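You operate a simulated robot arm through the tools that you are given. There is no shell and no other tool. Be economical: measure what you need, move in short steps, check, and stop when the job is done.

The job below is to be done with a simulated robot arm. You get a single attempt, and the scene is never put back.

## Task
Clamp block two in the block vice and sand its rough patch off.
Fine: tighten the vice before you sand and leave it tight; use the fine sander and put it back. Set down upright: fine sander. What is to be rubbed or washed off counts as gone when no trace of it is left.
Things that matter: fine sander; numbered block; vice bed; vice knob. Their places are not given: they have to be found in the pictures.

Only the result counts: the job must be done as asked and must still hold three seconds after the hand-in. Knocking over, shifting, dropping, spilling or breaking anything else fails it.

## Robot
A 6-joint arm with a two-finger parallel gripper, fixed in place. Base frame: the origin is at the foot of the arm, x ahead of it, y to its left, z up. Readings come in mm, rad, newtons and seconds.
With the tool pointing down near the work surface it reaches from about 240 to 640 mm from the base axis. Its first joint turns from -1.152 to 1.152 rad. Payload 2.7 kg.
Tool frame: the origin (TCP) lies between the finger pads and is the grasp point; the fingertips stand 23 mm ahead of it; z points along the fingers, y is the line along which they close. The gripper opens to 94 mm. The fingers are 38 mm wide and 10 mm thick; the gripper's body (54 by 96 mm) begins 39 mm behind the TCP.
Orientation is told as [roll, pitch, yaw] about the base's x, y, z axes, in that order, counted from this pose: with the fingers straight down and closing along the base's y, the tool's x points along the base's -x, its y along +y and its z along -z.

## Interface
- The arm moves only by the tool play_rows. Its argument "series" is one flat list of numbers, 6 for each row, row after row: the shift along the tool's x, y, z in mm, then the turn, a rotation vector about the tool's x, y, z in rad. In form: [dx, dy, dz, ax, ay, az, dx, dy, dz, ax, ay, az, ...]. A call has 1 to 12 rows; each row shifts and turns the commanded pose from where the row before left it, along the tool's axes as they then stand. "hand" is the gripper command, from -1 (shut) to 1 (fully open), values between in proportion, set as the call begins (left out, the last holds). A row lasts 0.2 s, in which the tool goes at most 50 mm and 0.15 rad; a call with a longer step from one row to the next is refused whole, and so is a gripper value outside its range. Where a pose cannot be reached the arm comes as near as it can. A force on the tool above 40 N (or 10 N above the force at the start of the call, whichever is more), or a blocked arm, ends the call early, and 0.2 s more pass. Each finger travels about 45 mm/s and halts on what it meets, pressing with about 24 N; the grip force reading is that of the motor and also rises with nothing between the fingers. The clock runs only during rows and for 0.2 s after the last one: add rows that do not move to give the fingers time. It gives the time, the measured TCP pose, the force on the tool (base axes), the opening and the grip force at its end, in the units of the frame above (readings bear some noise), with the torque about the TCP (base axes, N m) and any sound that the robot's microphone picked up.
- Cameras (640 x 400 px; columns grow to the right, rows downward): "scene" is fixed at [53.9, -417.2, 1411.7]; the picture's right is [0.92, -0.38, 0.00], its down [-0.19, -0.47, -0.86] and it looks along [0.33, 0.80, -0.51] (base axes); focal length 339 px, centre (320, 200). "wrist" rides on the gripper at [86, 16, -74] in the tool frame; the picture's right is [-0.18, 0.98, 0.00], its down [-0.58, -0.11, -0.81] and it looks along [-0.79, -0.15, 0.59] (tool axes); focal length 243 px, centre (320, 200).
- snapshot(camera): a new picture of that camera. The clock stands still meanwhile.
- pixel_to_xyz(camera, pixels): there is no depth. For up to 12 entries [column, row, z] of the newest picture of that camera ("zoom" is the newest enlarged one), the place [x, y] in the base frame at which the ray of that pixel passes the height z, good to about 3 mm. The clock stands still meanwhile.
- zoom(camera, box): a new picture of the part [left, top, right, bottom] of that camera's present view, enlarged. The clock stands still meanwhile.
- sign_off(): hands the job in; it is judged then, once.

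Work in short steps. Measure before you move; look again where a grasp or a placing could have gone wrong, and mend it. You have 80 turns and 34 pictures in all, those below and enlarged ones among them. Open the gripper and draw the arm clear of the work before you hand the job in, unless the task says otherwise; then end with one line.

The tools are called as a command line: name --argument value ..., lists and objects as JSON in quotes. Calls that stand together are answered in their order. play_rows: Moves the arm, as the interface text tells. Its arguments: {"type":"object","properties":{"series":{"type":"array","items":{"type":"number"}},"hand":{"type":"number"}},"required":["series"]} The other tools are called the same way: snapshot (camera) takes a picture; pixel_to_xyz (camera, pixels) gives the place at which the rays of pixels pass given heights; zoom (camera, box) takes an enlarged picture of a part of a camera's view; sign_off () hands the job in.

At the start:

```text
time_s: 0.0
position: [354.7, -6.2, 1160.3]
tcp_rot: [-0.002, 0.001, 0.001]
contact_force: [0.7, -0.9, 0.6]
torque: [0.03, 0.03, 0.0]
width: 93.9
grasp_force: 0.2
```

scene: 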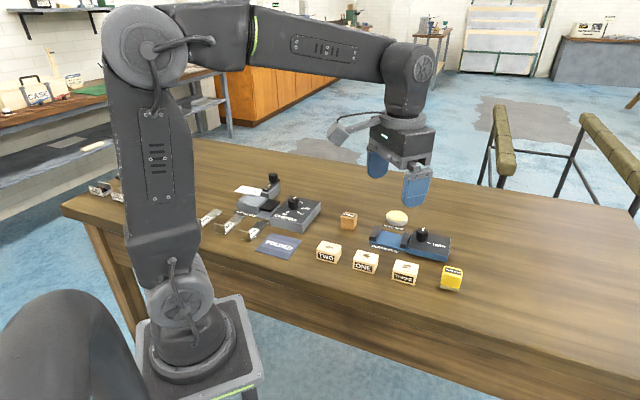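
wrist: 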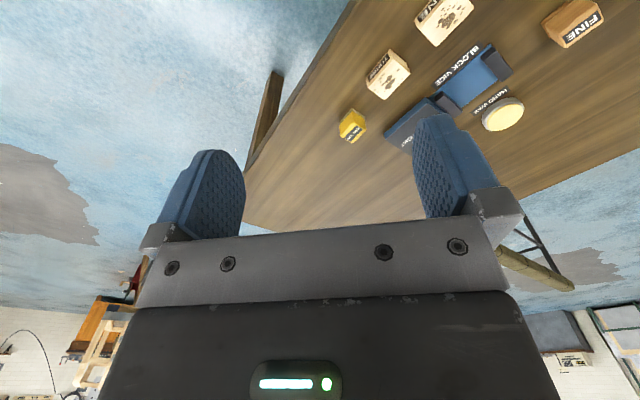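

The scene shows the blocks around (328,250), the vice at (410,243) and the fine sander near (348,220). I zoom in for detail.

zoom --camera "scene" --box '[300, 190, 480, 300]'

zoom --camera "scene" --box '[180, 160, 340, 260]'

zoom --camera "wrist" --box '[320, 0, 640, 200]'

```text
3.56 times, centred on (390, 245) of scene
```

zoom: 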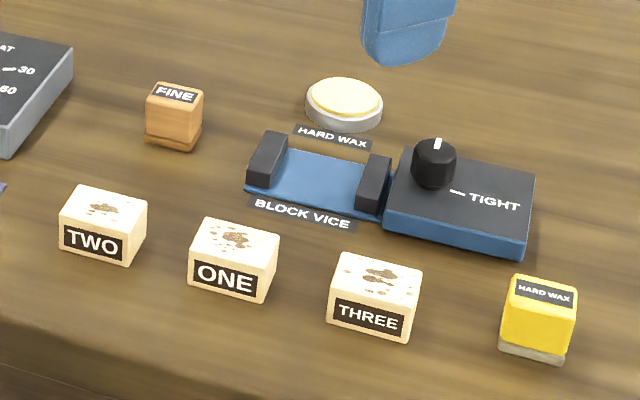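

```text
4.00 times, centred on (260, 210) of scene
```

zoom: 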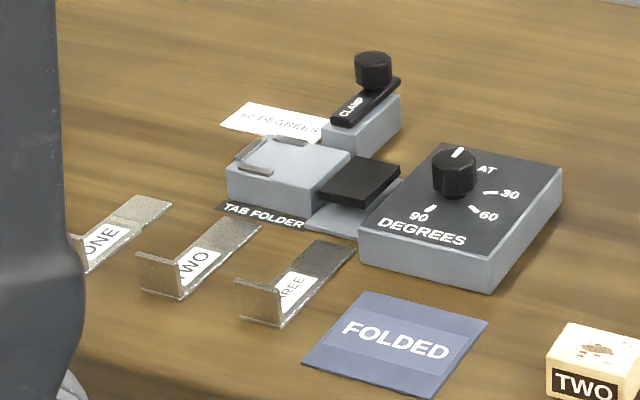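

```text
2.00 times, centred on (480, 100) of wrist
```

zoom: 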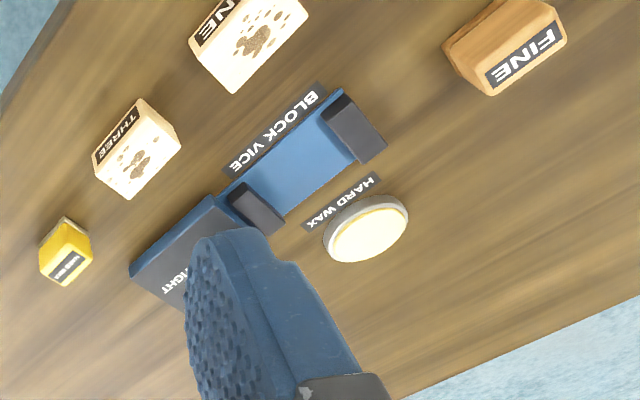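

I triangulate the height from the two views with the FINE label and the wax disc at several candidate heights.

pixel_to_xyz --camera "scene" --pixels '[[349, 215.5, 700], [349, 215.5, 800], [349, 215.5, 900], [396.7, 215.5, 700], [396.7, 215.5, 800], [396.7, 215.5, 900]]'

pixel_to_xyz --camera "wrist" --pixels '[[582, 27.5, 700], [582, 27.5, 800], [582, 27.5, 900], [505, 115, 700], [505, 115, 800], [505, 115, 900]]'

```text
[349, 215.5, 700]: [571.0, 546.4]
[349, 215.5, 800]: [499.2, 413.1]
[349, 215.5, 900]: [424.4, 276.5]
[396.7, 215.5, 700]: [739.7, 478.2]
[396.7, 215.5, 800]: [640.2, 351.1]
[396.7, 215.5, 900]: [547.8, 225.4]
```

```text
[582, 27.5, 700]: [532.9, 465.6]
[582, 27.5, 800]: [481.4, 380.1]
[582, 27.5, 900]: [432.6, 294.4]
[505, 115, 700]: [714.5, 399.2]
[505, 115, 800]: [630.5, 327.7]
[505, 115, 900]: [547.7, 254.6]
```

The label is at z≈866, so the table is probably near 830. I get coarse positions for all the items.

pixel_to_xyz --camera "scene" --pixels '[[329.2, 246, 866], [365.8, 256, 866], [405, 265, 866], [451.5, 272, 866], [349, 218, 866], [375.3, 233.5, 855], [405.8, 240, 855], [422, 233, 890], [396.7, 215.5, 845], [348, 227, 830], [327, 262, 830], [391, 239, 835]]'

```text
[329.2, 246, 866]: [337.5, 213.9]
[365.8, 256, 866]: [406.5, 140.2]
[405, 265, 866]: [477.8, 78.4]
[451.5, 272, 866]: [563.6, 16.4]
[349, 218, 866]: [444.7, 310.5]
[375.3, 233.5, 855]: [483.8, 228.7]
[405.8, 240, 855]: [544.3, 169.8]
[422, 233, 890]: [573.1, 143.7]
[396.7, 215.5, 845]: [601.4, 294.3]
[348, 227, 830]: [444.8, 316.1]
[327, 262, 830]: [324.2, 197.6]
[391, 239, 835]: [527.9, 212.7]
```

The vice and the row of blocks run along about (0.7,-0.7), so I want the hand yawed about -45°. I move to a viewing pose above block two and turn.

play_rows --series '[3.6, 36.6, 22.8, 0, 0, 0, 3.6, 36.6, 22.8, 0, 0, 0, 3.6, 36.6, 22.8, 0, 0, 0, 3.6, 36.6, 22.8, 0, 0, 0, 3.6, 36.6, 22.8, 0, 0, 0, 3.6, 36.6, 22.8, 0, 0, 0, 3.6, 36.6, 22.8, 0, 0, 0, 0, 0, 0, 0, 0, 0.15, 0, 0, 0, 0, 0, 0.15, 0, 0, 0, 0, 0, 0.15, 0, 0, 0, 0, 0, 0.15, 0, 0, 0, 0, 0, 0.15]' --hand 1

snapshot --camera "wrist"

```text
time_s: 2.6
position: [329.2, 250.4, 1001.7]
tcp_rot: [0.0, -0.001, -0.749]
contact_force: [0.1, -0.1, 0.0]
torque: [-0.03, 0.01, -0.04]
width: 94.1
grasp_force: 0.0
```

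```text
28 pictures are left
```

wrist: 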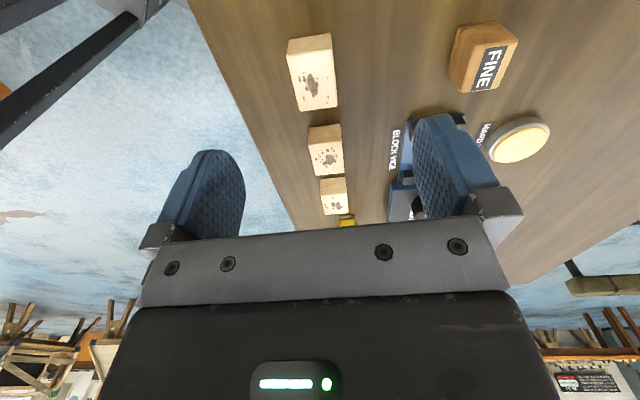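

Blocks in a column at (315,75), (325,150), (334,196), and FINE at (485,60). I zoom on the upper part for precise edges.

zoom --camera "wrist" --box '[260, 0, 560, 187]'

zoom --camera "scene" --box '[300, 190, 480, 300]'

```text
2.13 times, centred on (410, 94) of wrist
```

zoom: 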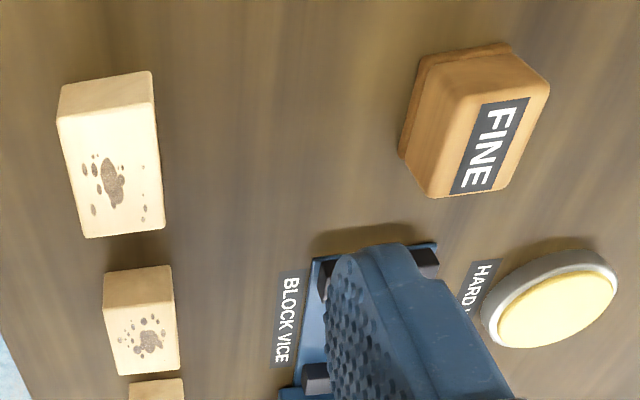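

```text
3.56 times, centred on (390, 245) of scene
```

zoom: 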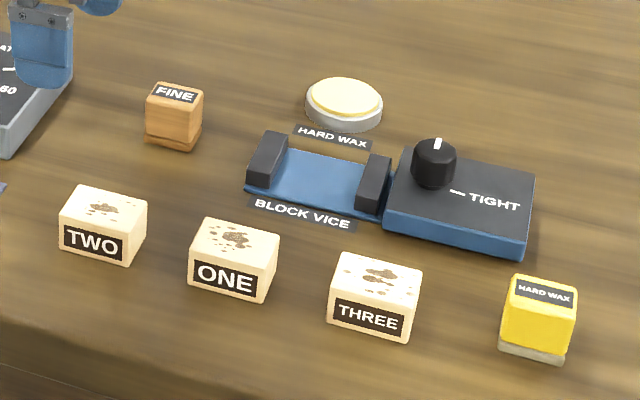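

I triangulate block two's top corners from both views.

pixel_to_xyz --camera "wrist" --pixels '[[286.2, 55.6, 860], [331.7, 47.6, 860], [336.4, 106.7, 860], [300.8, 111.3, 860], [286.2, 55.6, 880], [331.7, 47.6, 880], [336.4, 106.7, 880], [300.8, 111.3, 880], [288.1, 40.6, 830], [330.3, 33.5, 830]]'

pixel_to_xyz --camera "zoom" --pixels '[[62, 226, 860], [81, 186, 860], [147, 201, 860], [131, 239, 860], [62, 226, 880], [81, 186, 880], [147, 201, 880], [131, 239, 880], [62, 252, 830], [127, 265, 830]]'

```text
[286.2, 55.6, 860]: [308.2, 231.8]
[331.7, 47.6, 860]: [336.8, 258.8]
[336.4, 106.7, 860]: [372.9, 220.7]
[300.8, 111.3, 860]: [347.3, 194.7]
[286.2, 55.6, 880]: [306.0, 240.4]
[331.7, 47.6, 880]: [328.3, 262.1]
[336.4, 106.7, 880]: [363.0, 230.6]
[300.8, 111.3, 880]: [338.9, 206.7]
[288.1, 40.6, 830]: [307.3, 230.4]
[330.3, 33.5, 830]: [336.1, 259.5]
```

```text
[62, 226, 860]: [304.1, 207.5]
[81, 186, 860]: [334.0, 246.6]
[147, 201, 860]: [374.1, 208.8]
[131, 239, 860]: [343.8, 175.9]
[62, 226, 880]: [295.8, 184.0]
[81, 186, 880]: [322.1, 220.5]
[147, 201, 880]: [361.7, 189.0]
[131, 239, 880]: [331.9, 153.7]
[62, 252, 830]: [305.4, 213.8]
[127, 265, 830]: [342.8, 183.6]
```

Block two's top is at z≈850, centre (345,222), about 42 × 55 mm with the long edge along -45°, and the table is near 823. I move over it and down to z≈900.

play_rows --series '[0, 0, 0, 0, 0, 0.036, -15.6, -4.5, 25, 0, 0, 0, -15.7, -4.4, 25, 0, 0, 0, 0, 0, 26, 0, 0, 0, 0, 0, 26, 0, 0, 0]'

zoom --camera "scene" --box '[280, 190, 400, 265]'

snapshot --camera "wrist"

```text
time_s: 3.8
position: [344.8, 221.5, 898.7]
tcp_rot: [0.003, 0.001, -0.783]
contact_force: [-0.3, 0.0, -0.3]
torque: [0.01, -0.04, 0.03]
width: 94.1
grasp_force: 0.0
```

```text
5.33 times, centred on (340, 228) of scene
```

zoom: 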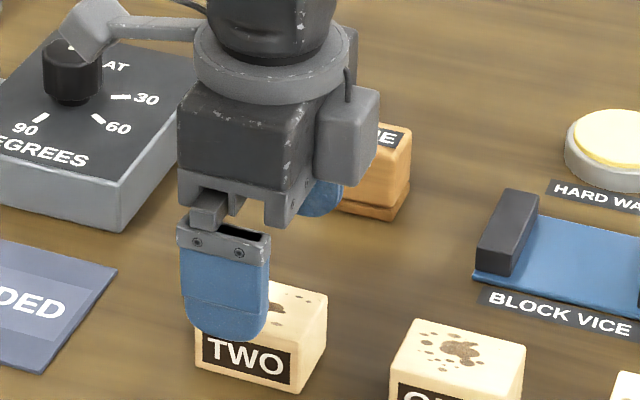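

```text
24 pictures are left
```

wrist: 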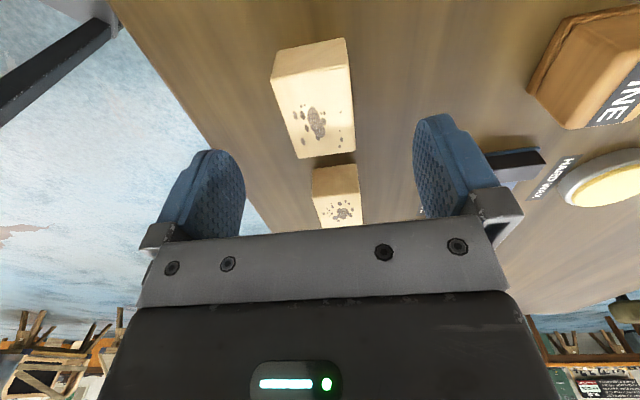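

The projected TCP at block-top height falls at (320,119), matching the centre of block two's top at (318,115). I descend to z≈853.

play_rows --series '[0, 0, 20, 0, 0, 0, 0, 0, 15, 0, 0, 0, 0, 0, 10, 0, 0, 0]'

zoom --camera "scene" --box '[280, 190, 400, 265]'

```text
time_s: 4.6
position: [345.0, 221.6, 853.4]
tcp_rot: [0.001, -0.001, -0.783]
contact_force: [0.1, -0.1, -0.8]
torque: [0.01, -0.01, 0.01]
width: 94.0
grasp_force: 0.1
```

```text
5.33 times, centred on (340, 228) of scene
```

zoom: 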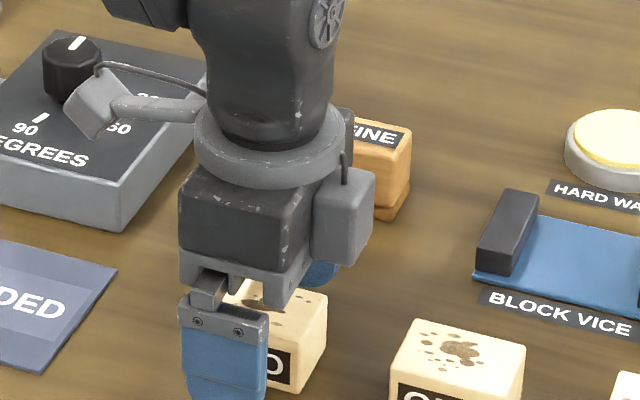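

The fingers straddle block two, so I close on it.

play_rows --series '[0, 0, 0, 0, 0, 0, 0, 0, 0, 0, 0, 0, 0, 0, 0, 0, 0, 0, 0, 0, 0, 0, 0, 0, 0, 0, 0, 0, 0, 0, 0, 0, 0, 0, 0, 0]' --hand -1

```text
time_s: 6.0
position: [345.3, 222.1, 854.8]
tcp_rot: [-0.001, 0.0, -0.785]
contact_force: [-0.5, 0.6, -0.1]
torque: [0.0, 0.01, -0.01]
width: 39.5
grasp_force: 24.2
```

Block two is held (39.5 mm). I lift it 105 mm and look at the vice.

play_rows --series '[0, 0, 15, 0, 0, 0, 0, 0, -15, 0, 0, 0, 0, 0, -35, 0, 0, 0, 0, 0, -35, 0, 0, 0, 0, 0, -35, 0, 0, 0, 0, 0, 0, 0, 0, 0]'

snapshot --camera "wrist"

```text
time_s: 7.4
position: [343.6, 219.7, 959.0]
tcp_rot: [0.0, -0.001, -0.782]
contact_force: [0.7, 0.0, -0.5]
torque: [0.0, 0.03, 0.0]
width: 39.1
grasp_force: 25.0
```

```text
22 pictures are left
```

wrist: 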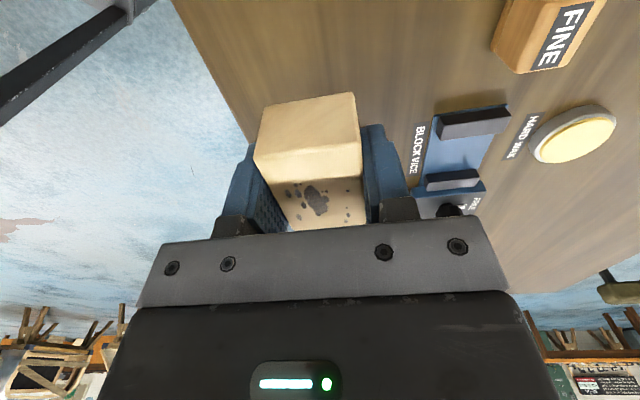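

The first row was a 15 mm dip by mistake; the block now looks flush with the fingertips and is still held square. I zoom on the vice.

zoom --camera "wrist" --box '[400, 80, 560, 180]'

zoom --camera "wrist" --box '[380, 90, 540, 220]'

```text
4.00 times, centred on (480, 130) of wrist
```

zoom: 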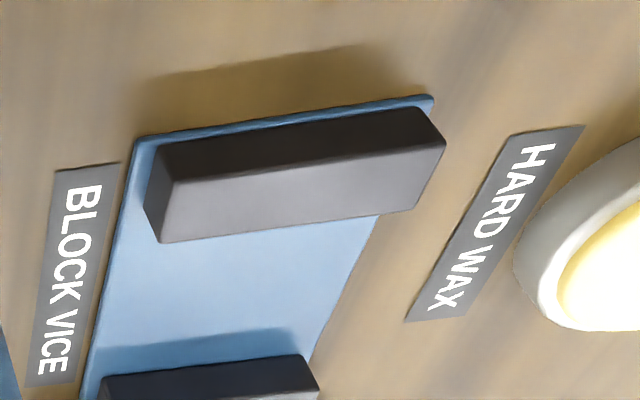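

```text
3.08 times, centred on (460, 155) of wrist
```

zoom: 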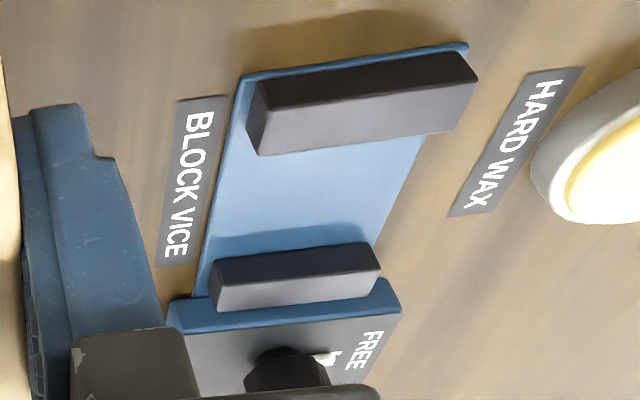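

I triangulate jaw edges and the bed corners from both cameras.

pixel_to_xyz --camera "zoom" --pixels '[[238, 76, 826], [469, 43, 826], [192, 296, 826], [259, 155, 845], [452, 130, 845], [259, 155, 855], [452, 130, 855], [217, 288, 845], [378, 268, 845], [217, 288, 855], [378, 268, 855], [290, 350, 860]]'

pixel_to_xyz --camera "scene" --pixels '[[376.2, 235.4, 845], [381, 228.4, 845], [376.2, 235.4, 855], [381, 228.4, 855], [401, 241.1, 845], [404.1, 231.8, 845], [401, 241.1, 855], [404.1, 231.8, 855], [369, 243, 826], [375.5, 231, 826]]'

```text
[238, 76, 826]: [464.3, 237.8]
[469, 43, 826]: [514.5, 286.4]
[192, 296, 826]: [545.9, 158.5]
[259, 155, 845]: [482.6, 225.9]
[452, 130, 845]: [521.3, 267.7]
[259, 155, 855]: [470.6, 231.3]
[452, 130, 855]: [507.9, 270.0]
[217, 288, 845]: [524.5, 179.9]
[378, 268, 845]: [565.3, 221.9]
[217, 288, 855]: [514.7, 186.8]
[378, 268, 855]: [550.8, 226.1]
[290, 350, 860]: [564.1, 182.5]
```

```text
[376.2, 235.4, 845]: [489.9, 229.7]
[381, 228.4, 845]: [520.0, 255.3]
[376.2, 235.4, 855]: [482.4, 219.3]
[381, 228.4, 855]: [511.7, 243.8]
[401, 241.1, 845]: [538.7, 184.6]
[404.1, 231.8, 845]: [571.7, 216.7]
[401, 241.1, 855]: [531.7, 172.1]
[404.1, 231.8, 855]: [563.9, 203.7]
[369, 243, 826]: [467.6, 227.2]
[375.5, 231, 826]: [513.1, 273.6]
```

The jaw tops come out at z≈841 and the vice centre at about (529,222). I hover beside it for a closer check before placing.

play_rows --series '[-32.2, 18, 0, 0, 0, 0, -32.2, 18, 0, 0, 0, 0, -32.2, 18, 0, 0, 0, 0, -32.2, 18, 0, 0, 0, 0, 0, 0, 22, 0, 0, 0, 0, 0, 22, 0, 0, 0, 0, 0, 0, 0, 0, 0]'

zoom --camera "wrist" --box '[300, 0, 540, 180]'

```text
time_s: 9.0
position: [488.2, 181.0, 915.7]
tcp_rot: [0.0, 0.0, -0.784]
contact_force: [0.3, -0.6, 0.1]
torque: [-0.02, -0.01, 0.01]
width: 39.1
grasp_force: 23.8
```

```text
2.22 times, centred on (420, 90) of wrist
```

zoom: 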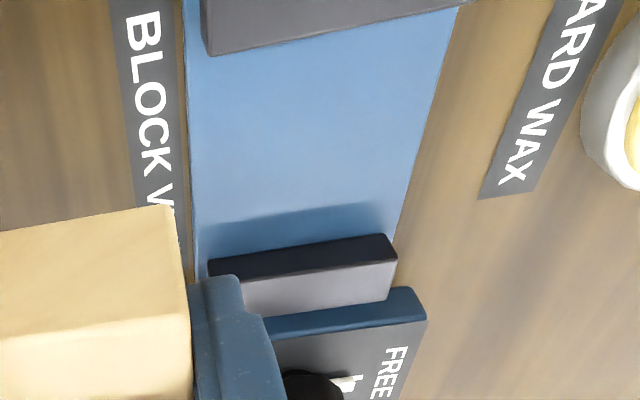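

Jaw edges are clear: jaw 1's inner edge runs (212,57)-(455,9) and jaw 2's near edge has its bottom right at (388,233) and top right at (397,260). I convert them.

pixel_to_xyz --camera "zoom" --pixels '[[212, 57, 841], [455, 9, 841], [212, 57, 847], [455, 9, 847], [397, 260, 841], [397, 260, 847], [388, 233, 826], [208, 260, 826], [190, 150, 826], [418, 140, 826], [388, 233, 822], [344, 384, 865]]'

```text
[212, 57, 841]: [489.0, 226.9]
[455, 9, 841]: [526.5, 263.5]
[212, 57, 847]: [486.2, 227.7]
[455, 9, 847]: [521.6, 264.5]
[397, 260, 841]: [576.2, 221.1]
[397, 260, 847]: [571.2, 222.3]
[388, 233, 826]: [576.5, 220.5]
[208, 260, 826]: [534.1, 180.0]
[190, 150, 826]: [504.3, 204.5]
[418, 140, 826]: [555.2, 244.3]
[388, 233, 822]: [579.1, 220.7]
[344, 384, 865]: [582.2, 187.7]
```

The gap between the jaws is 65 mm and its centre is (531,222). I move over it and lower to z≈858.

play_rows --series '[-0.7, 29.6, 0, 0, 0, 0, -0.6, 29.7, 0, 0, 0, 0, 0, 0, 0, 0, 0, 0, 0, 0, 15, 0, 0, 0, 0, 0, 15, 0, 0, 0, 0, 0, 14, 0, 0, 0, 0, 0, 13, 0, 0, 0, 0, 0, 0, 0, 0, 0]'

zoom --camera "scene" --box '[340, 180, 460, 255]'

```text
time_s: 10.8
position: [530.6, 222.3, 858.6]
tcp_rot: [0.001, 0.0, -0.786]
contact_force: [0.8, -0.6, -1.1]
torque: [0.02, -0.05, 0.03]
width: 39.4
grasp_force: 24.2
```

```text
5.33 times, centred on (400, 218) of scene
```

zoom: 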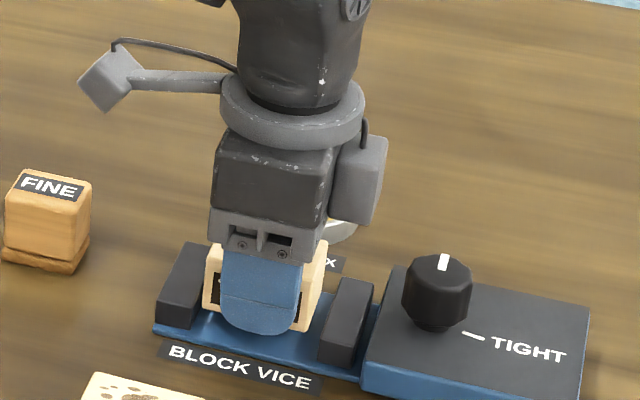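

The block sits between the jaws, just above the bed. I lower in 2 mm steps and watch the force.

play_rows --series '[0, 0, 2, 0, 0, 0, 0, 0, 2, 0, 0, 0, 0, 0, 2, 0, 0, 0]'

```text
time_s: 11.6
position: [529.1, 224.1, 852.7]
tcp_rot: [0.001, 0.0, -0.783]
contact_force: [-0.3, 0.6, -1.5]
torque: [0.0, 0.01, 0.01]
width: 39.6
grasp_force: 23.8
```

No contact yet, so I continue down a little.

play_rows --series '[0, 0, 1.5, 0, 0, 0, 0, 0, 1.5, 0, 0, 0, 0, 0, 1, 0, 0, 0]'

```text
time_s: 12.4
position: [529.4, 223.4, 848.2]
tcp_rot: [-0.001, -0.001, -0.784]
contact_force: [-0.9, 0.3, -0.8]
torque: [0.0, 0.02, 0.03]
width: 39.5
grasp_force: 24.1
```

play_rows --series '[0, 0, 1, 0, 0, 0, 0, 0, 1, 0, 0, 0, 0, 0, 1, 0, 0, 0]'

zoom --camera "scene" --box '[340, 180, 460, 255]'

```text
time_s: 13.2
position: [529.4, 223.2, 847.2]
tcp_rot: [0.002, -0.001, -0.783]
contact_force: [-3.1, -3.6, 13.2]
torque: [-0.14, 0.25, -0.01]
width: 39.4
grasp_force: 24.1
```

```text
5.33 times, centred on (400, 218) of scene
```

zoom: 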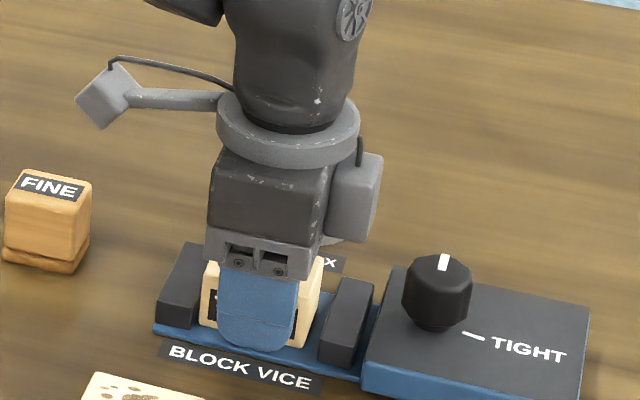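

Contact at z≈847 (13 N). I release and lift straight up.

play_rows --series '[0, 0, -1, 0, 0, 0, 0, 0, 0, 0, 0, 0, 0, 0, 0, 0, 0, 0, 0, 0, -5, 0, 0, 0, 0, 0, -20, 0, 0, 0, 0, 0, -30, 0, 0, 0, 0, 0, -40, 0, 0, 0, 0, 0, 0, 0, 0, 0]' --hand 0.5

zoom --camera "scene" --box '[340, 180, 460, 255]'

snapshot --camera "wrist"

```text
time_s: 15.0
position: [530.7, 222.8, 940.3]
tcp_rot: [-0.001, 0.001, -0.783]
contact_force: [0.2, 0.3, 0.6]
torque: [-0.01, 0.0, 0.01]
width: 70.2
grasp_force: 0.0
```

```text
5.33 times, centred on (400, 218) of scene
```

zoom: 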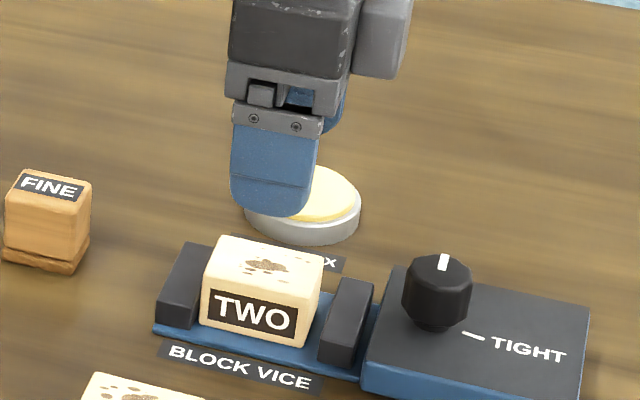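

```text
15 pictures are left
```

wrist: 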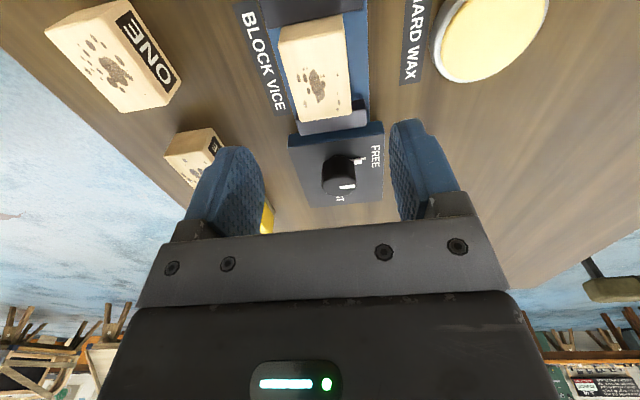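

Block two sits in the vice. I zoom on the knob to read the pointer and the marks.

zoom --camera "wrist" --box '[280, 110, 400, 210]'

```text
4.00 times, centred on (340, 160) of wrist
```

zoom: 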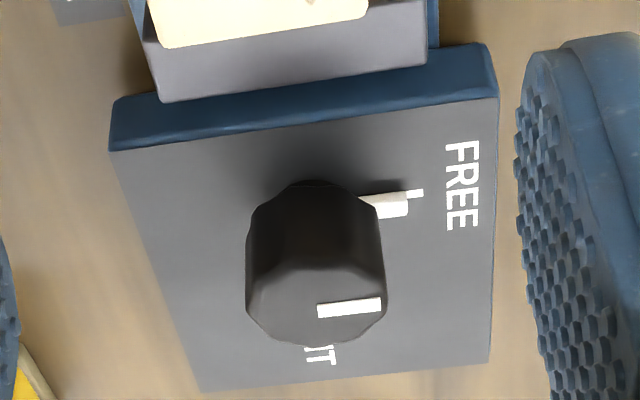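

The pointer stands at FREE, on the +n side. I locate the box height, knob centre and TIGHT tick.

pixel_to_xyz --camera "zoom" --pixels '[[110, 150, 840], [110, 150, 850], [497, 98, 840], [497, 98, 850], [318, 200, 845], [415, 193, 845], [316, 305, 870], [316, 305, 880], [248, 290, 870], [384, 290, 870], [349, 308, 870]]'

pixel_to_xyz --camera "scene" --pixels '[[327.9, 246.5, 840], [327.9, 247.4, 840], [412.7, 230.7, 840], [412.7, 230.7, 850], [407.9, 247.4, 840], [407.9, 247.4, 850], [429.1, 243.7, 840], [429.1, 243.7, 850], [422, 232.5, 870], [422, 232.5, 880], [434, 245, 845]]'

```text
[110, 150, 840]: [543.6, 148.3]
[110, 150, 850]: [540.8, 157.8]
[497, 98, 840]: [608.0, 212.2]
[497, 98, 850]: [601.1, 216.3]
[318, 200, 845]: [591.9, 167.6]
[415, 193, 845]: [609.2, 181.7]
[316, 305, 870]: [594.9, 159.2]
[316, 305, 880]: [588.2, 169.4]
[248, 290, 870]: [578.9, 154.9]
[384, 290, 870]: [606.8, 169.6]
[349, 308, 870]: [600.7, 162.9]
```

```text
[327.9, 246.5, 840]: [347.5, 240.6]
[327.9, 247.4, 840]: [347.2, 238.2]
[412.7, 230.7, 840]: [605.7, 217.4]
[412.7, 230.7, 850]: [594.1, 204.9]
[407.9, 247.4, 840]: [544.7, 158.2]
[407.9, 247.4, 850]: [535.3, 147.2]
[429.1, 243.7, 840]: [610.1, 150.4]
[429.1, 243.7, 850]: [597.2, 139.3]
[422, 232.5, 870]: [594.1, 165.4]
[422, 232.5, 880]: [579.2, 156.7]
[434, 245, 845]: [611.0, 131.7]
```

The knob centre is (593.5,162), its top at z≈871 over a box top at 844; TIGHT lies 90° clockwise (the +d side). I move above the knob and pre-turn to yaw +0.785, so the tightening turn ends at -0.785.

play_rows --series '[-43.7, 0.7, 0, 0, 0, 0, -43.7, 0.7, 0, 0, 0, 0, 0, 0, 0, 0, 0, -0.15, 0, 0, 0, 0, 0, -0.15, 0, 0, 0, 0, 0, -0.15, 0, 0, 0, 0, 0, -0.15, 0, 0, 0, 0, 0, -0.15, 0, 0, 0, 0, 0, -0.15, 0, 0, 0, 0, 0, -0.15, 0, 0, 0, 0, 0, -0.15, 0, 0, 0, 0, 0, -0.15, 0, 0, 0, 0, 0, -0.15]' --hand 0.28

play_rows --series '[0, 0, 0, 0, 0, -0.068, 0, 0, 20, 0, 0, 0, 0, 0, 15, 0, 0, 0, 0, 0, 0, 0, 0, 0]'

zoom --camera "scene" --box '[360, 180, 480, 255]'

snapshot --camera "wrist"

```text
time_s: 17.6
position: [593.3, 161.8, 941.0]
tcp_rot: [0.0, 0.001, 0.717]
contact_force: [0.0, 0.1, -0.4]
torque: [0.0, 0.04, -0.02]
width: 60.2
grasp_force: 0.1
```

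```text
time_s: 18.6
position: [593.2, 161.3, 906.6]
tcp_rot: [0.001, 0.0, 0.782]
contact_force: [-0.2, -0.1, -0.5]
torque: [0.01, -0.01, 0.01]
width: 60.5
grasp_force: 0.0
```

```text
5.33 times, centred on (420, 218) of scene
```

zoom: 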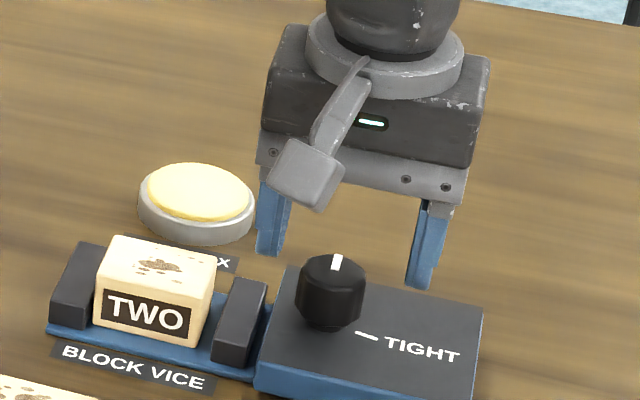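

```text
12 pictures are left
```

wrist: 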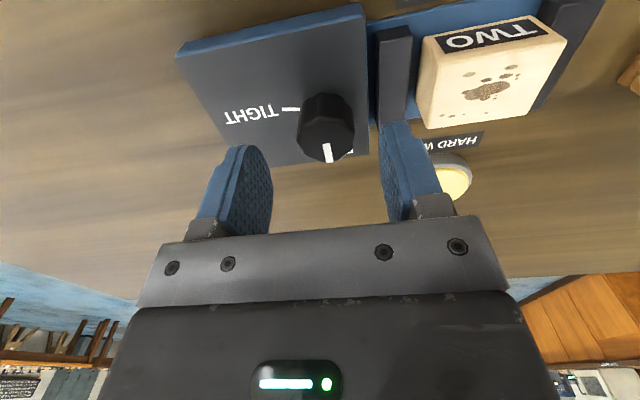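

The knob top appears near (326,142), against an expected (320,134). I measure the residual offset.

pixel_to_xyz --camera "wrist" --pixels '[[326, 142, 871], [326, 142, 868], [320, 134, 871], [300, 130, 868], [354, 128, 868]]'

```text
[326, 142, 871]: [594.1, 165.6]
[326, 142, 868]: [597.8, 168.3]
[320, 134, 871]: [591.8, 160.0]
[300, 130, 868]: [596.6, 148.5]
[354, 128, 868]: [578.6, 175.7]
```

I shift a little to (594,164), descend to z≈879 and close on the knob.

play_rows --series '[-2.5, 1.4, 9, 0, 0, 0, 0, 0, 10, 0, 0, 0, 0, 0, 8.6, 0, 0, 0, 0, 0, 0, 0, 0, 0]'

play_rows --series '[0, 0, 0, 0, 0, 0, 0, 0, 0, 0, 0, 0, 0, 0, 0, 0, 0, 0, 0, 0, 0, 0, 0, 0]' --hand -1

```text
time_s: 19.6
position: [592.5, 164.1, 878.1]
tcp_rot: [0.001, -0.002, 0.785]
contact_force: [-0.5, 0.5, -0.1]
torque: [0.03, -0.02, -0.01]
width: 59.9
grasp_force: 0.1
```

```text
time_s: 20.6
position: [592.7, 165.0, 878.2]
tcp_rot: [0.003, -0.001, 0.785]
contact_force: [-9.3, 5.1, 2.6]
torque: [-0.45, 0.06, -0.07]
width: 31.6
grasp_force: 44.8
```

The knob is gripped (31.6 mm) with about 10 N side force toward -d, so I ease 1 mm that way and begin turning clockwise.

play_rows --series '[0, 1, 0, 0, 0, 0, 0, 0, 0, 0, 0, 0.1, 0, 0, 0, 0, 0, 0.1, 0, 0, 0, 0, 0, 0.1]'

```text
time_s: 21.6
position: [592.8, 165.9, 878.7]
tcp_rot: [-0.001, 0.001, 0.483]
contact_force: [-7.0, -0.1, -4.8]
torque: [-0.09, -0.79, -0.01]
width: 31.9
grasp_force: 45.1
```

It turns freely. I continue through the remaining turn.

play_rows --series '[0, 0, 0, 0, 0, 0.13, 0, 0, 0, 0, 0, 0.13, 0, 0, 0, 0, 0, 0.13, 0, 0, 0, 0, 0, 0.13, 0, 0, 0, 0, 0, 0.13, 0, 0, 0, 0, 0, 0.13, 0, 0, 0, 0, 0, 0.13, 0, 0, 0, 0, 0, 0.13, 0, 0, 0, 0, 0, 0.13, 0, 0, 0, 0, 0, 0.1]'

zoom --camera "scene" --box '[360, 180, 480, 255]'

```text
time_s: 23.8
position: [592.4, 163.6, 878.0]
tcp_rot: [-0.003, 0.0, -0.79]
contact_force: [-7.9, -15.9, -10.0]
torque: [0.43, -0.53, 0.02]
width: 31.8
grasp_force: 45.4
```

```text
5.33 times, centred on (420, 218) of scene
```

zoom: 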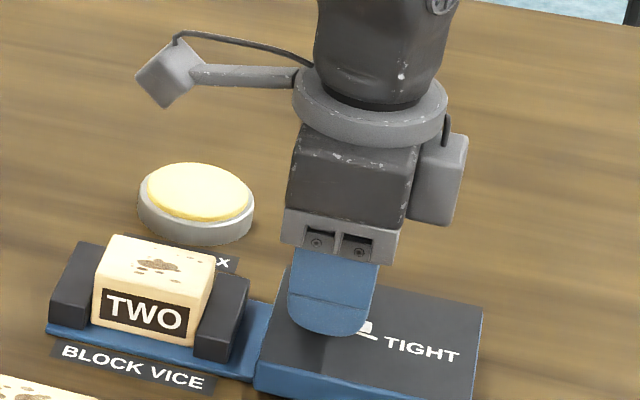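

The right jaw has closed onto the block and the pointer flag stands at the TIGHT tick. I open, lift clear and check.

play_rows --series '[0, 0, 0, 0, 0, 0, 0, 0, 0, 0, 0, 0, 0, 0, 0, 0, 0, 0, 0, 0, -20, 0, 0, 0, 0, 0, -30, 0, 0, 0, 0, 0, -32, 0, 0, 0, 0, 0, 0, 0, 0, 0]' --hand 0.28

zoom --camera "scene" --box '[330, 185, 450, 260]'

```text
time_s: 25.4
position: [593.9, 165.1, 961.1]
tcp_rot: [0.002, 0.001, -0.786]
contact_force: [-1.0, 0.3, 0.2]
torque: [0.04, 0.01, 0.0]
width: 60.4
grasp_force: 0.1
```

```text
5.33 times, centred on (390, 222) of scene
```

zoom: 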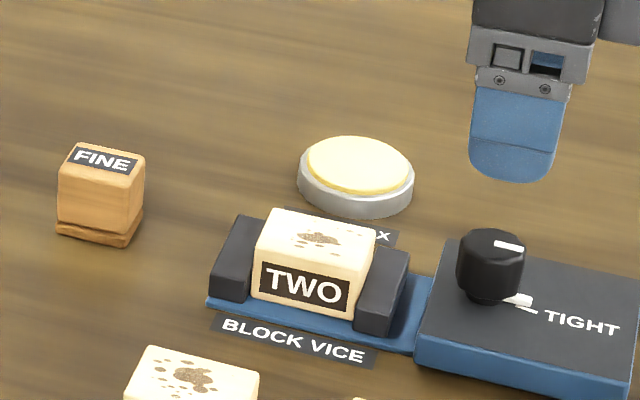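

The jaw is against the block; the pointer looks near but maybe a few degrees short of the tick. I check the tick's bearing using the last wrist picture.

pixel_to_xyz --camera "wrist" --pixels '[[284, 108, 844], [299, 109, 844], [326, 98, 844], [327, 150, 871], [331, 160, 871]]'

pixel_to_xyz --camera "zoom" --pixels '[[537, 312, 844], [517, 306, 844], [528, 299, 847], [508, 299, 847], [497, 244, 871], [523, 247, 871], [490, 245, 871], [489, 300, 844]]'

```text
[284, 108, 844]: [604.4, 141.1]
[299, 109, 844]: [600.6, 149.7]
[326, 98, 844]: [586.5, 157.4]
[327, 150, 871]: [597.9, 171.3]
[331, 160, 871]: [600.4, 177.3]
```

```text
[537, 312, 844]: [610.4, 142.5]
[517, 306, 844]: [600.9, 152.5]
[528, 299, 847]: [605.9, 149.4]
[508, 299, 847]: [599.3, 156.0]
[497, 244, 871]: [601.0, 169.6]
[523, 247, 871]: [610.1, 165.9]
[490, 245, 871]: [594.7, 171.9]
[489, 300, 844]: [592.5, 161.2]
```

The tick seems to lie about 8-15° beyond +d, so I regrip and turn a bit further in small steps, watching for a stop in the torque.

play_rows --series '[0.5, -1, 30, 0, 0, 0, 0, 0, 30, 0, 0, 0, 0, 0, 22, 0, 0, 0, 0, 0, 0, 0, 0, 0]'

play_rows --series '[0, 0, 0, 0, 0, 0, 0, 0, 0, 0, 0, 0, 0, 0, 0, 0, 0, 0, 0, 0, 0, 0, 0, 0, 0, 0, 0, 0, 0, 0.05, 0, 0, 0, 0, 0, 0.05]' --hand -1

```text
time_s: 26.4
position: [591.6, 164.0, 877.7]
tcp_rot: [0.0, 0.0, -0.787]
contact_force: [1.0, 0.1, 0.4]
torque: [-0.01, -0.01, 0.0]
width: 60.2
grasp_force: 0.1
```

```text
time_s: 27.8
position: [591.2, 166.0, 878.0]
tcp_rot: [-0.001, -0.001, -0.887]
contact_force: [9.6, 5.1, -7.5]
torque: [-0.7, -0.44, 0.01]
width: 31.9
grasp_force: 45.3
```

play_rows --series '[0, 0, 0, 0, 0, 0.05, 0, 0, 0, 0, 0, 0.05, 0, 0, 0, 0, 0, 0.03]'

```text
time_s: 28.6
position: [592.0, 164.9, 877.7]
tcp_rot: [-0.002, 0.001, -1.017]
contact_force: [4.5, 2.3, -11.6]
torque: [-0.58, -1.12, 0.04]
width: 31.8
grasp_force: 44.8
```

There is no hard stop so far, at about 103° total. I release, lift and look.

play_rows --series '[0, 0, 0, 0, 0, 0, 0, 0, 0, 0, 0, 0, 0, 0, 0, 0, 0, 0, 0, 0, -20, 0, 0, 0, 0, 0, -30, 0, 0, 0, 0, 0, -32, 0, 0, 0, 30, 0, 0, 0, 0, 0, 30, 0, 0, 0, 0, 0]' --hand 0.28

zoom --camera "scene" --box '[380, 200, 460, 250]'

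```text
time_s: 30.4
position: [557.7, 215.0, 959.4]
tcp_rot: [0.001, 0.001, -1.014]
contact_force: [0.6, -0.1, 0.4]
torque: [0.01, -0.04, -0.01]
width: 60.2
grasp_force: 0.0
```

```text
8.00 times, centred on (420, 225) of scene
```

zoom: 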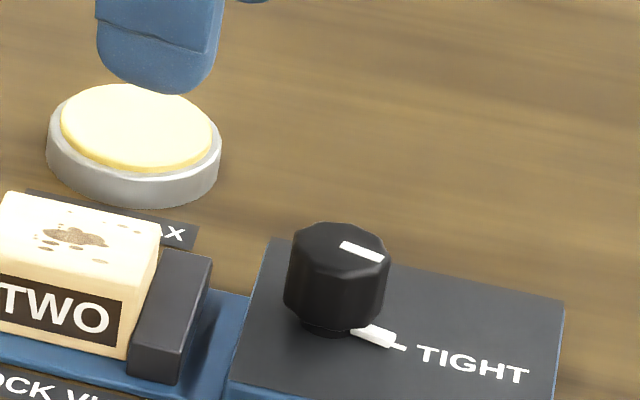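

The flag now lies exactly on the TIGHT tick and the jaw is against the block. I move to view the fine sander from above.

play_rows --series '[0, 0, 0, 0, 0, -0.115, 0, 0, 0, 0, 0, -0.114, 42.4, -2, 0, 0, 0, 0, 42.4, -2, 0, 0, 0, 0, 42.4, -2, 0, 0, 0, 0, 42.4, -2, 0, 0, 0, 0, 42.3, -1.7, 0, 0, 0, 0, 0, 0, 9, 0, 0, 0, 0, 0, 0, 0, 0, 0]' --hand 1

zoom --camera "wrist" --box '[240, 60, 400, 160]'

```text
time_s: 32.4
position: [404.4, 361.1, 950.1]
tcp_rot: [0.0, 0.0, -0.787]
contact_force: [-0.6, 1.1, 0.5]
torque: [-0.01, 0.0, 0.0]
width: 93.9
grasp_force: 0.1
```

```text
4.00 times, centred on (320, 110) of wrist
```

zoom: 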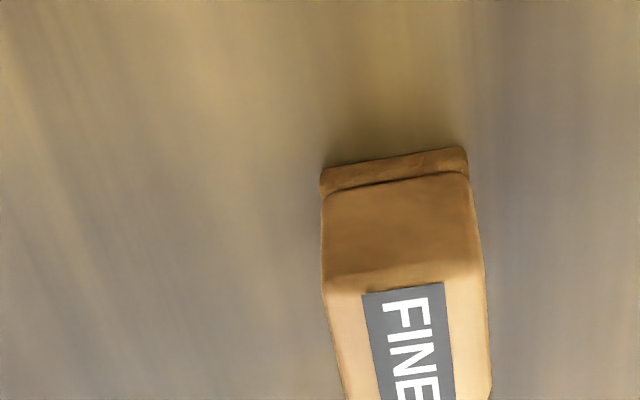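

The sander is squarely aligned with the hand. I convert its near edges.

pixel_to_xyz --camera "zoom" --pixels '[[321, 174, 819], [466, 148, 819], [326, 288, 855], [482, 266, 855], [326, 288, 860], [482, 266, 860], [326, 288, 865], [482, 266, 865], [345, 398, 860], [490, 394, 860], [323, 195, 826], [468, 171, 826]]'

pixel_to_xyz --camera "scene" --pixels '[[340.6, 216.7, 860], [343.5, 211.3, 860], [357.2, 213, 860], [353.4, 219.2, 860], [340.6, 228, 819], [353.4, 230.8, 819], [356.8, 224, 819]]'

```text
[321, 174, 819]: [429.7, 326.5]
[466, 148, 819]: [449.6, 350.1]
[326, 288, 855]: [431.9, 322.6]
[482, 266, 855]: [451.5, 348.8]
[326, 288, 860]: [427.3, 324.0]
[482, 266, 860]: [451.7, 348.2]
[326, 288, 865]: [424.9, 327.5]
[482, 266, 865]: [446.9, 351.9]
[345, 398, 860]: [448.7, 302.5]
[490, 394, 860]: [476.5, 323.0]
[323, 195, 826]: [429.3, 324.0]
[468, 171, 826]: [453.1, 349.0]
```

```text
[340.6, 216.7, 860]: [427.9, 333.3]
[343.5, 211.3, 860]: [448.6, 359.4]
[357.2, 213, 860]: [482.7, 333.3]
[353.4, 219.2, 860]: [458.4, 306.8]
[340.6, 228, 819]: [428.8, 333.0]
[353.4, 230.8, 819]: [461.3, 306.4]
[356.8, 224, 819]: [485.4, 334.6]
```

The sander's centre is about (453,326), top z≈858, roughly 34 mm wide between the fingers. I move over and descend to z≈851.

play_rows --series '[-29.7, 4.9, 0, 0, 0, 0, -29.7, 4.8, 0, 0, 0, 0, 0, 0, 30, 0, 0, 0, 0, 0, 30, 0, 0, 0, 0, 0, 20, 0, 0, 0, 0, 0, 0, 0, 0, 0]'

zoom --camera "scene" --box '[300, 180, 400, 242]'

```text
time_s: 33.8
position: [452.0, 324.4, 872.5]
tcp_rot: [0.001, 0.0, -0.786]
contact_force: [-0.5, 0.7, -1.0]
torque: [-0.02, -0.03, -0.02]
width: 93.9
grasp_force: 0.0
```

```text
6.40 times, centred on (350, 211) of scene
```

zoom: 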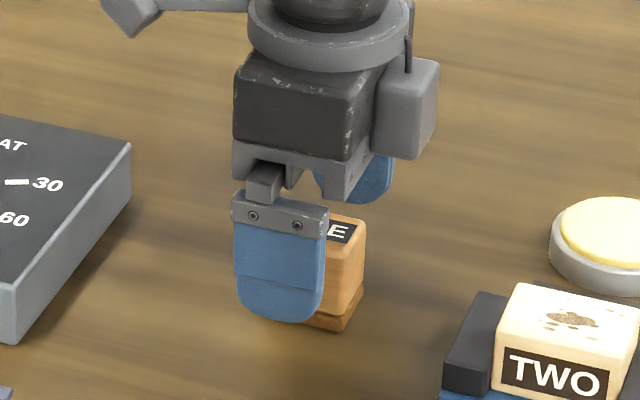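

The fingers straddle the sander; I lower to z≈851 and close.

play_rows --series '[0, 0, 11, 0, 0, 0, 0, 0, 10, 0, 0, 0, 0, 0, 0, 0, 0, 0]'

play_rows --series '[0, 0, 0, 0, 0, 0, 0, 0, 0, 0, 0, 0, 0, 0, 0, 0, 0, 0, 0, 0, 0, 0, 0, 0, 0, 0, 0, 0, 0, 0, 0, 0, 0, 0, 0, 0]' --hand -1

```text
time_s: 34.6
position: [452.3, 325.0, 851.0]
tcp_rot: [0.001, 0.001, -0.787]
contact_force: [0.6, 0.3, 0.0]
torque: [0.02, -0.01, 0.0]
width: 94.2
grasp_force: 0.0
```

```text
time_s: 36.0
position: [453.0, 324.0, 850.7]
tcp_rot: [0.0, -0.001, -0.787]
contact_force: [-0.4, 0.4, 0.8]
torque: [-0.09, 0.01, 0.02]
width: 33.5
grasp_force: 23.6
```

The sander is held (33.5 mm, home at (453,324), z 850.7). I lift it and carry it over the block.

play_rows --series '[0, 0, -30, 0, 0, 0, 0, 0, -30, 0, 0, 0, -40.8, -5.7, 0, 0, 0, 0, -40.8, -5.7, 0, 0, 0, 0, -40.7, -5.6, 0, 0, 0, 0, 0, 0, 0, 0, 0, 0, 0, 0, 12, 0, 0, 0, 0, 0, 6, 0, 0, 0, 0, 0, 0, 0, 0, 0]'

zoom --camera "scene" --box '[350, 180, 450, 242]'

```text
time_s: 38.0
position: [527.5, 226.1, 891.8]
tcp_rot: [0.002, -0.001, -0.788]
contact_force: [-0.6, -0.1, 0.8]
torque: [0.0, 0.0, -0.03]
width: 33.2
grasp_force: 24.2
```

```text
6.40 times, centred on (400, 211) of scene
```

zoom: 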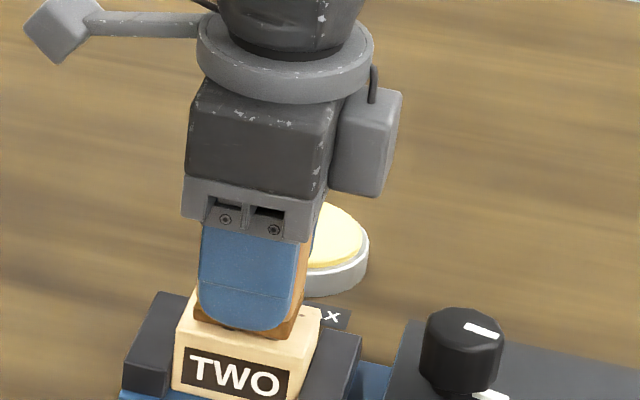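

The sander is right over the block, a few mm above. I lower slowly to contact.

play_rows --series '[0, 0, 2, 0, 0, 0, 0, 0, 2, 0, 0, 0, 0, 0, 2, 0, 0, 0]'

```text
time_s: 38.8
position: [526.4, 225.1, 889.2]
tcp_rot: [0.005, -0.002, -0.788]
contact_force: [-2.9, -1.6, 17.0]
torque: [-0.13, 0.22, 0.0]
width: 33.8
grasp_force: 24.0
```

Contact with 17 N. I rub back and forth along the block.

play_rows --series '[-6, 0, 0, 0, 0, 0, -6, 0, 0, 0, 0, 0, 6, 0, 0, 0, 0, 0, 6, 0, 0, 0, 0, 0, 6, 0, 0, 0, 0, 0, 6, 0, 0, 0, 0, 0, -6, 0, 0, 0, 0, 0, -6, 0, 0, 0, 0, 0]'

```text
time_s: 40.6
position: [527.1, 228.0, 886.5]
tcp_rot: [0.0, 0.004, -0.785]
contact_force: [-4.7, 5.6, 17.9]
torque: [0.08, 0.1, -0.03]
width: 33.5
grasp_force: 24.0
```

The force is steady at 18 N. I continue with strokes offset to both sides.

play_rows --series '[0, 6, 0, 0, 0, 0, -6, 0, 0, 0, 0, 0, -6, 0, 0, 0, 0, 0, 8, 0, 0, 0, 0, 0, 8, 0, 0, 0, 0, 0, 8, 0, 0, 0, 0, 0, 0, -6, 0, 0, 0, 0, 0, -6, 0, 0, 0, 0, -8, 0, 0, 0, 0, 0, -8, 0, 0, 0, 0, 0, -8, 0, 0, 0, 0, 0, 12, 6, 0, 0, 0, 0]'

play_rows --series '[0, 0, -15, 0, 0, 0, 0, 0, -30, 0, 0, 0, 30, 0, -20, 0, 0, 0, 40, 0, 0, 0, 0, 0, 30, 0, 0, 0, 0, 0, 0, 0, 0, 0, 0, 0]'

zoom --camera "scene" --box '[340, 190, 440, 252]'

```text
time_s: 43.2
position: [526.6, 223.7, 886.9]
tcp_rot: [-0.001, -0.002, -0.786]
contact_force: [1.1, -5.6, 12.9]
torque: [-0.27, -0.08, 0.01]
width: 33.4
grasp_force: 24.2
```

```text
time_s: 44.6
position: [457.8, 297.2, 952.0]
tcp_rot: [-0.001, 0.0, -0.787]
contact_force: [-0.2, 0.0, -1.3]
torque: [-0.02, -0.03, 0.01]
width: 33.7
grasp_force: 24.0
```

```text
6.40 times, centred on (390, 221) of scene
```

zoom: 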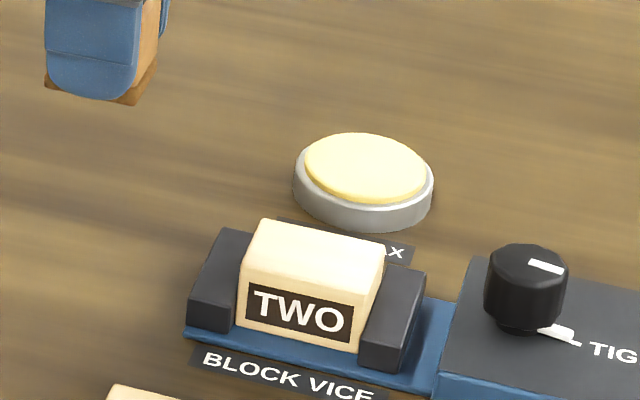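

The top looks clean from the scene. I shift sideways to inspect it closely with the wrist camera before putting the sander back.

play_rows --series '[-5, -35, 0, 0, 0, 0, -5, -35, 0, 0, 0, 0, 0, 0, 0, 0, 0, 0]'

zoom --camera "wrist" --box '[360, 90, 500, 190]'

```text
time_s: 45.4
position: [416.7, 238.9, 952.2]
tcp_rot: [0.002, 0.0, -0.789]
contact_force: [-0.2, -0.8, -0.8]
torque: [-0.01, -0.02, 0.01]
width: 33.4
grasp_force: 24.5
```

```text
4.00 times, centred on (430, 140) of wrist
```

zoom: 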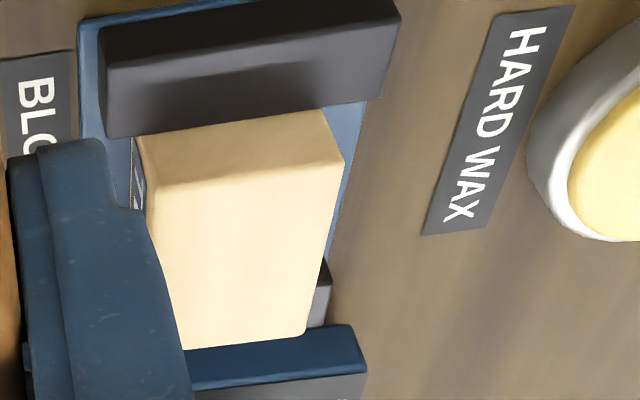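

No trace remains. I carry the sander back above its place and lower to z≈860.

play_rows --series '[11.5, 28.6, 0, 0, 0, 0, 11.5, 28.6, 0, 0, 0, 0, 11.5, 28.6, 0, 0, 0, 0, 0, 0, 0, 0, 0, 0, 0, 0, 30, 0, 0, 0, 0, 0, 30, 0, 0, 0, 0, 0, 22, 0, 0, 0, 0, 0, 10, 0, 0, 0, 0, 0, 0, 0, 0, 0]'

play_rows --series '[0, 0, 2, 0, 0, 0, 0, 0, 2, 0, 0, 0, 0, 0, 1.5, 0, 0, 0, 0, 0, 0, 0, 0, 0]'

```text
time_s: 47.4
position: [451.2, 324.3, 859.0]
tcp_rot: [0.002, 0.001, -0.787]
contact_force: [0.2, 0.0, -0.7]
torque: [0.02, 0.0, -0.03]
width: 33.3
grasp_force: 23.7
```

```text
time_s: 48.4
position: [450.0, 323.8, 853.9]
tcp_rot: [0.001, 0.002, -0.788]
contact_force: [0.1, -0.6, -0.9]
torque: [0.02, -0.01, 0.01]
width: 33.5
grasp_force: 24.0
```

No contact yet; I correct by about 2 mm and continue down gently.

play_rows --series '[-1.2, 1.3, 1.5, 0, 0, 0, 0, 0, 1.5, 0, 0, 0, 0, 0, 1, 0, 0, 0]'

```text
time_s: 49.2
position: [451.1, 323.8, 849.6]
tcp_rot: [0.0, -0.001, -0.786]
contact_force: [-0.3, 0.3, -0.5]
torque: [0.02, 0.02, -0.01]
width: 33.6
grasp_force: 24.3
```

play_rows --series '[0, 0, 1, 0, 0, 0, 0, 0, 1, 0, 0, 0]'

```text
time_s: 49.8
position: [452.5, 324.6, 849.1]
tcp_rot: [0.002, 0.0, -0.786]
contact_force: [-2.1, -2.4, 7.3]
torque: [-0.2, 0.0, -0.04]
width: 33.2
grasp_force: 23.8
```

The sander touches the table (7 N) at (452.5,324.6). I open, lift clear and check the whole scene.

play_rows --series '[0, 0, 0, 0, 0, 0, 0, 0, 0, 0, 0, 0, 0, 0, 0, 0, 0, 0, 0, 0, 0, 0, 0, 0, 0, 0, -10, 0, 0, 0, 0, 0, -25, 0, 0, 0, 0, 0, -40, 0, 0, 0, 0, 0, -45, 0, 0, 0, 0, 0, -45, 0, 0, 0, 0, 0, 0, 0, 0, 0]' --hand 0.8

zoom --camera "scene" --box '[300, 180, 480, 292]'

```text
time_s: 52.0
position: [448.0, 324.0, 1015.0]
tcp_rot: [0.0, -0.001, -0.788]
contact_force: [0.0, -0.5, 0.6]
torque: [0.02, -0.01, 0.04]
width: 84.6
grasp_force: 0.0
```

```text
3.56 times, centred on (390, 236) of scene
```

zoom: 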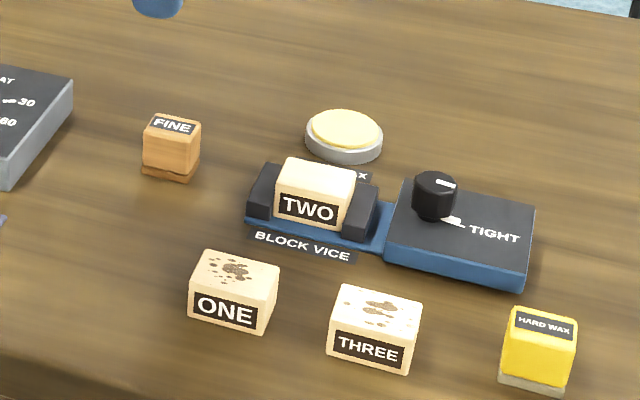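

Block two is clean and clamped, the knob is at TIGHT, and the fine sander stands upright in its place. The other items look unmoved and the arm is clear, so I hand in.

sign_off

```text
The job is handed in.
```

Block two is clamped with the vice knob at TIGHT, and no trace of its rough patch shows in the pictures. The fine sander stands upright, within about 2 mm of where it started.
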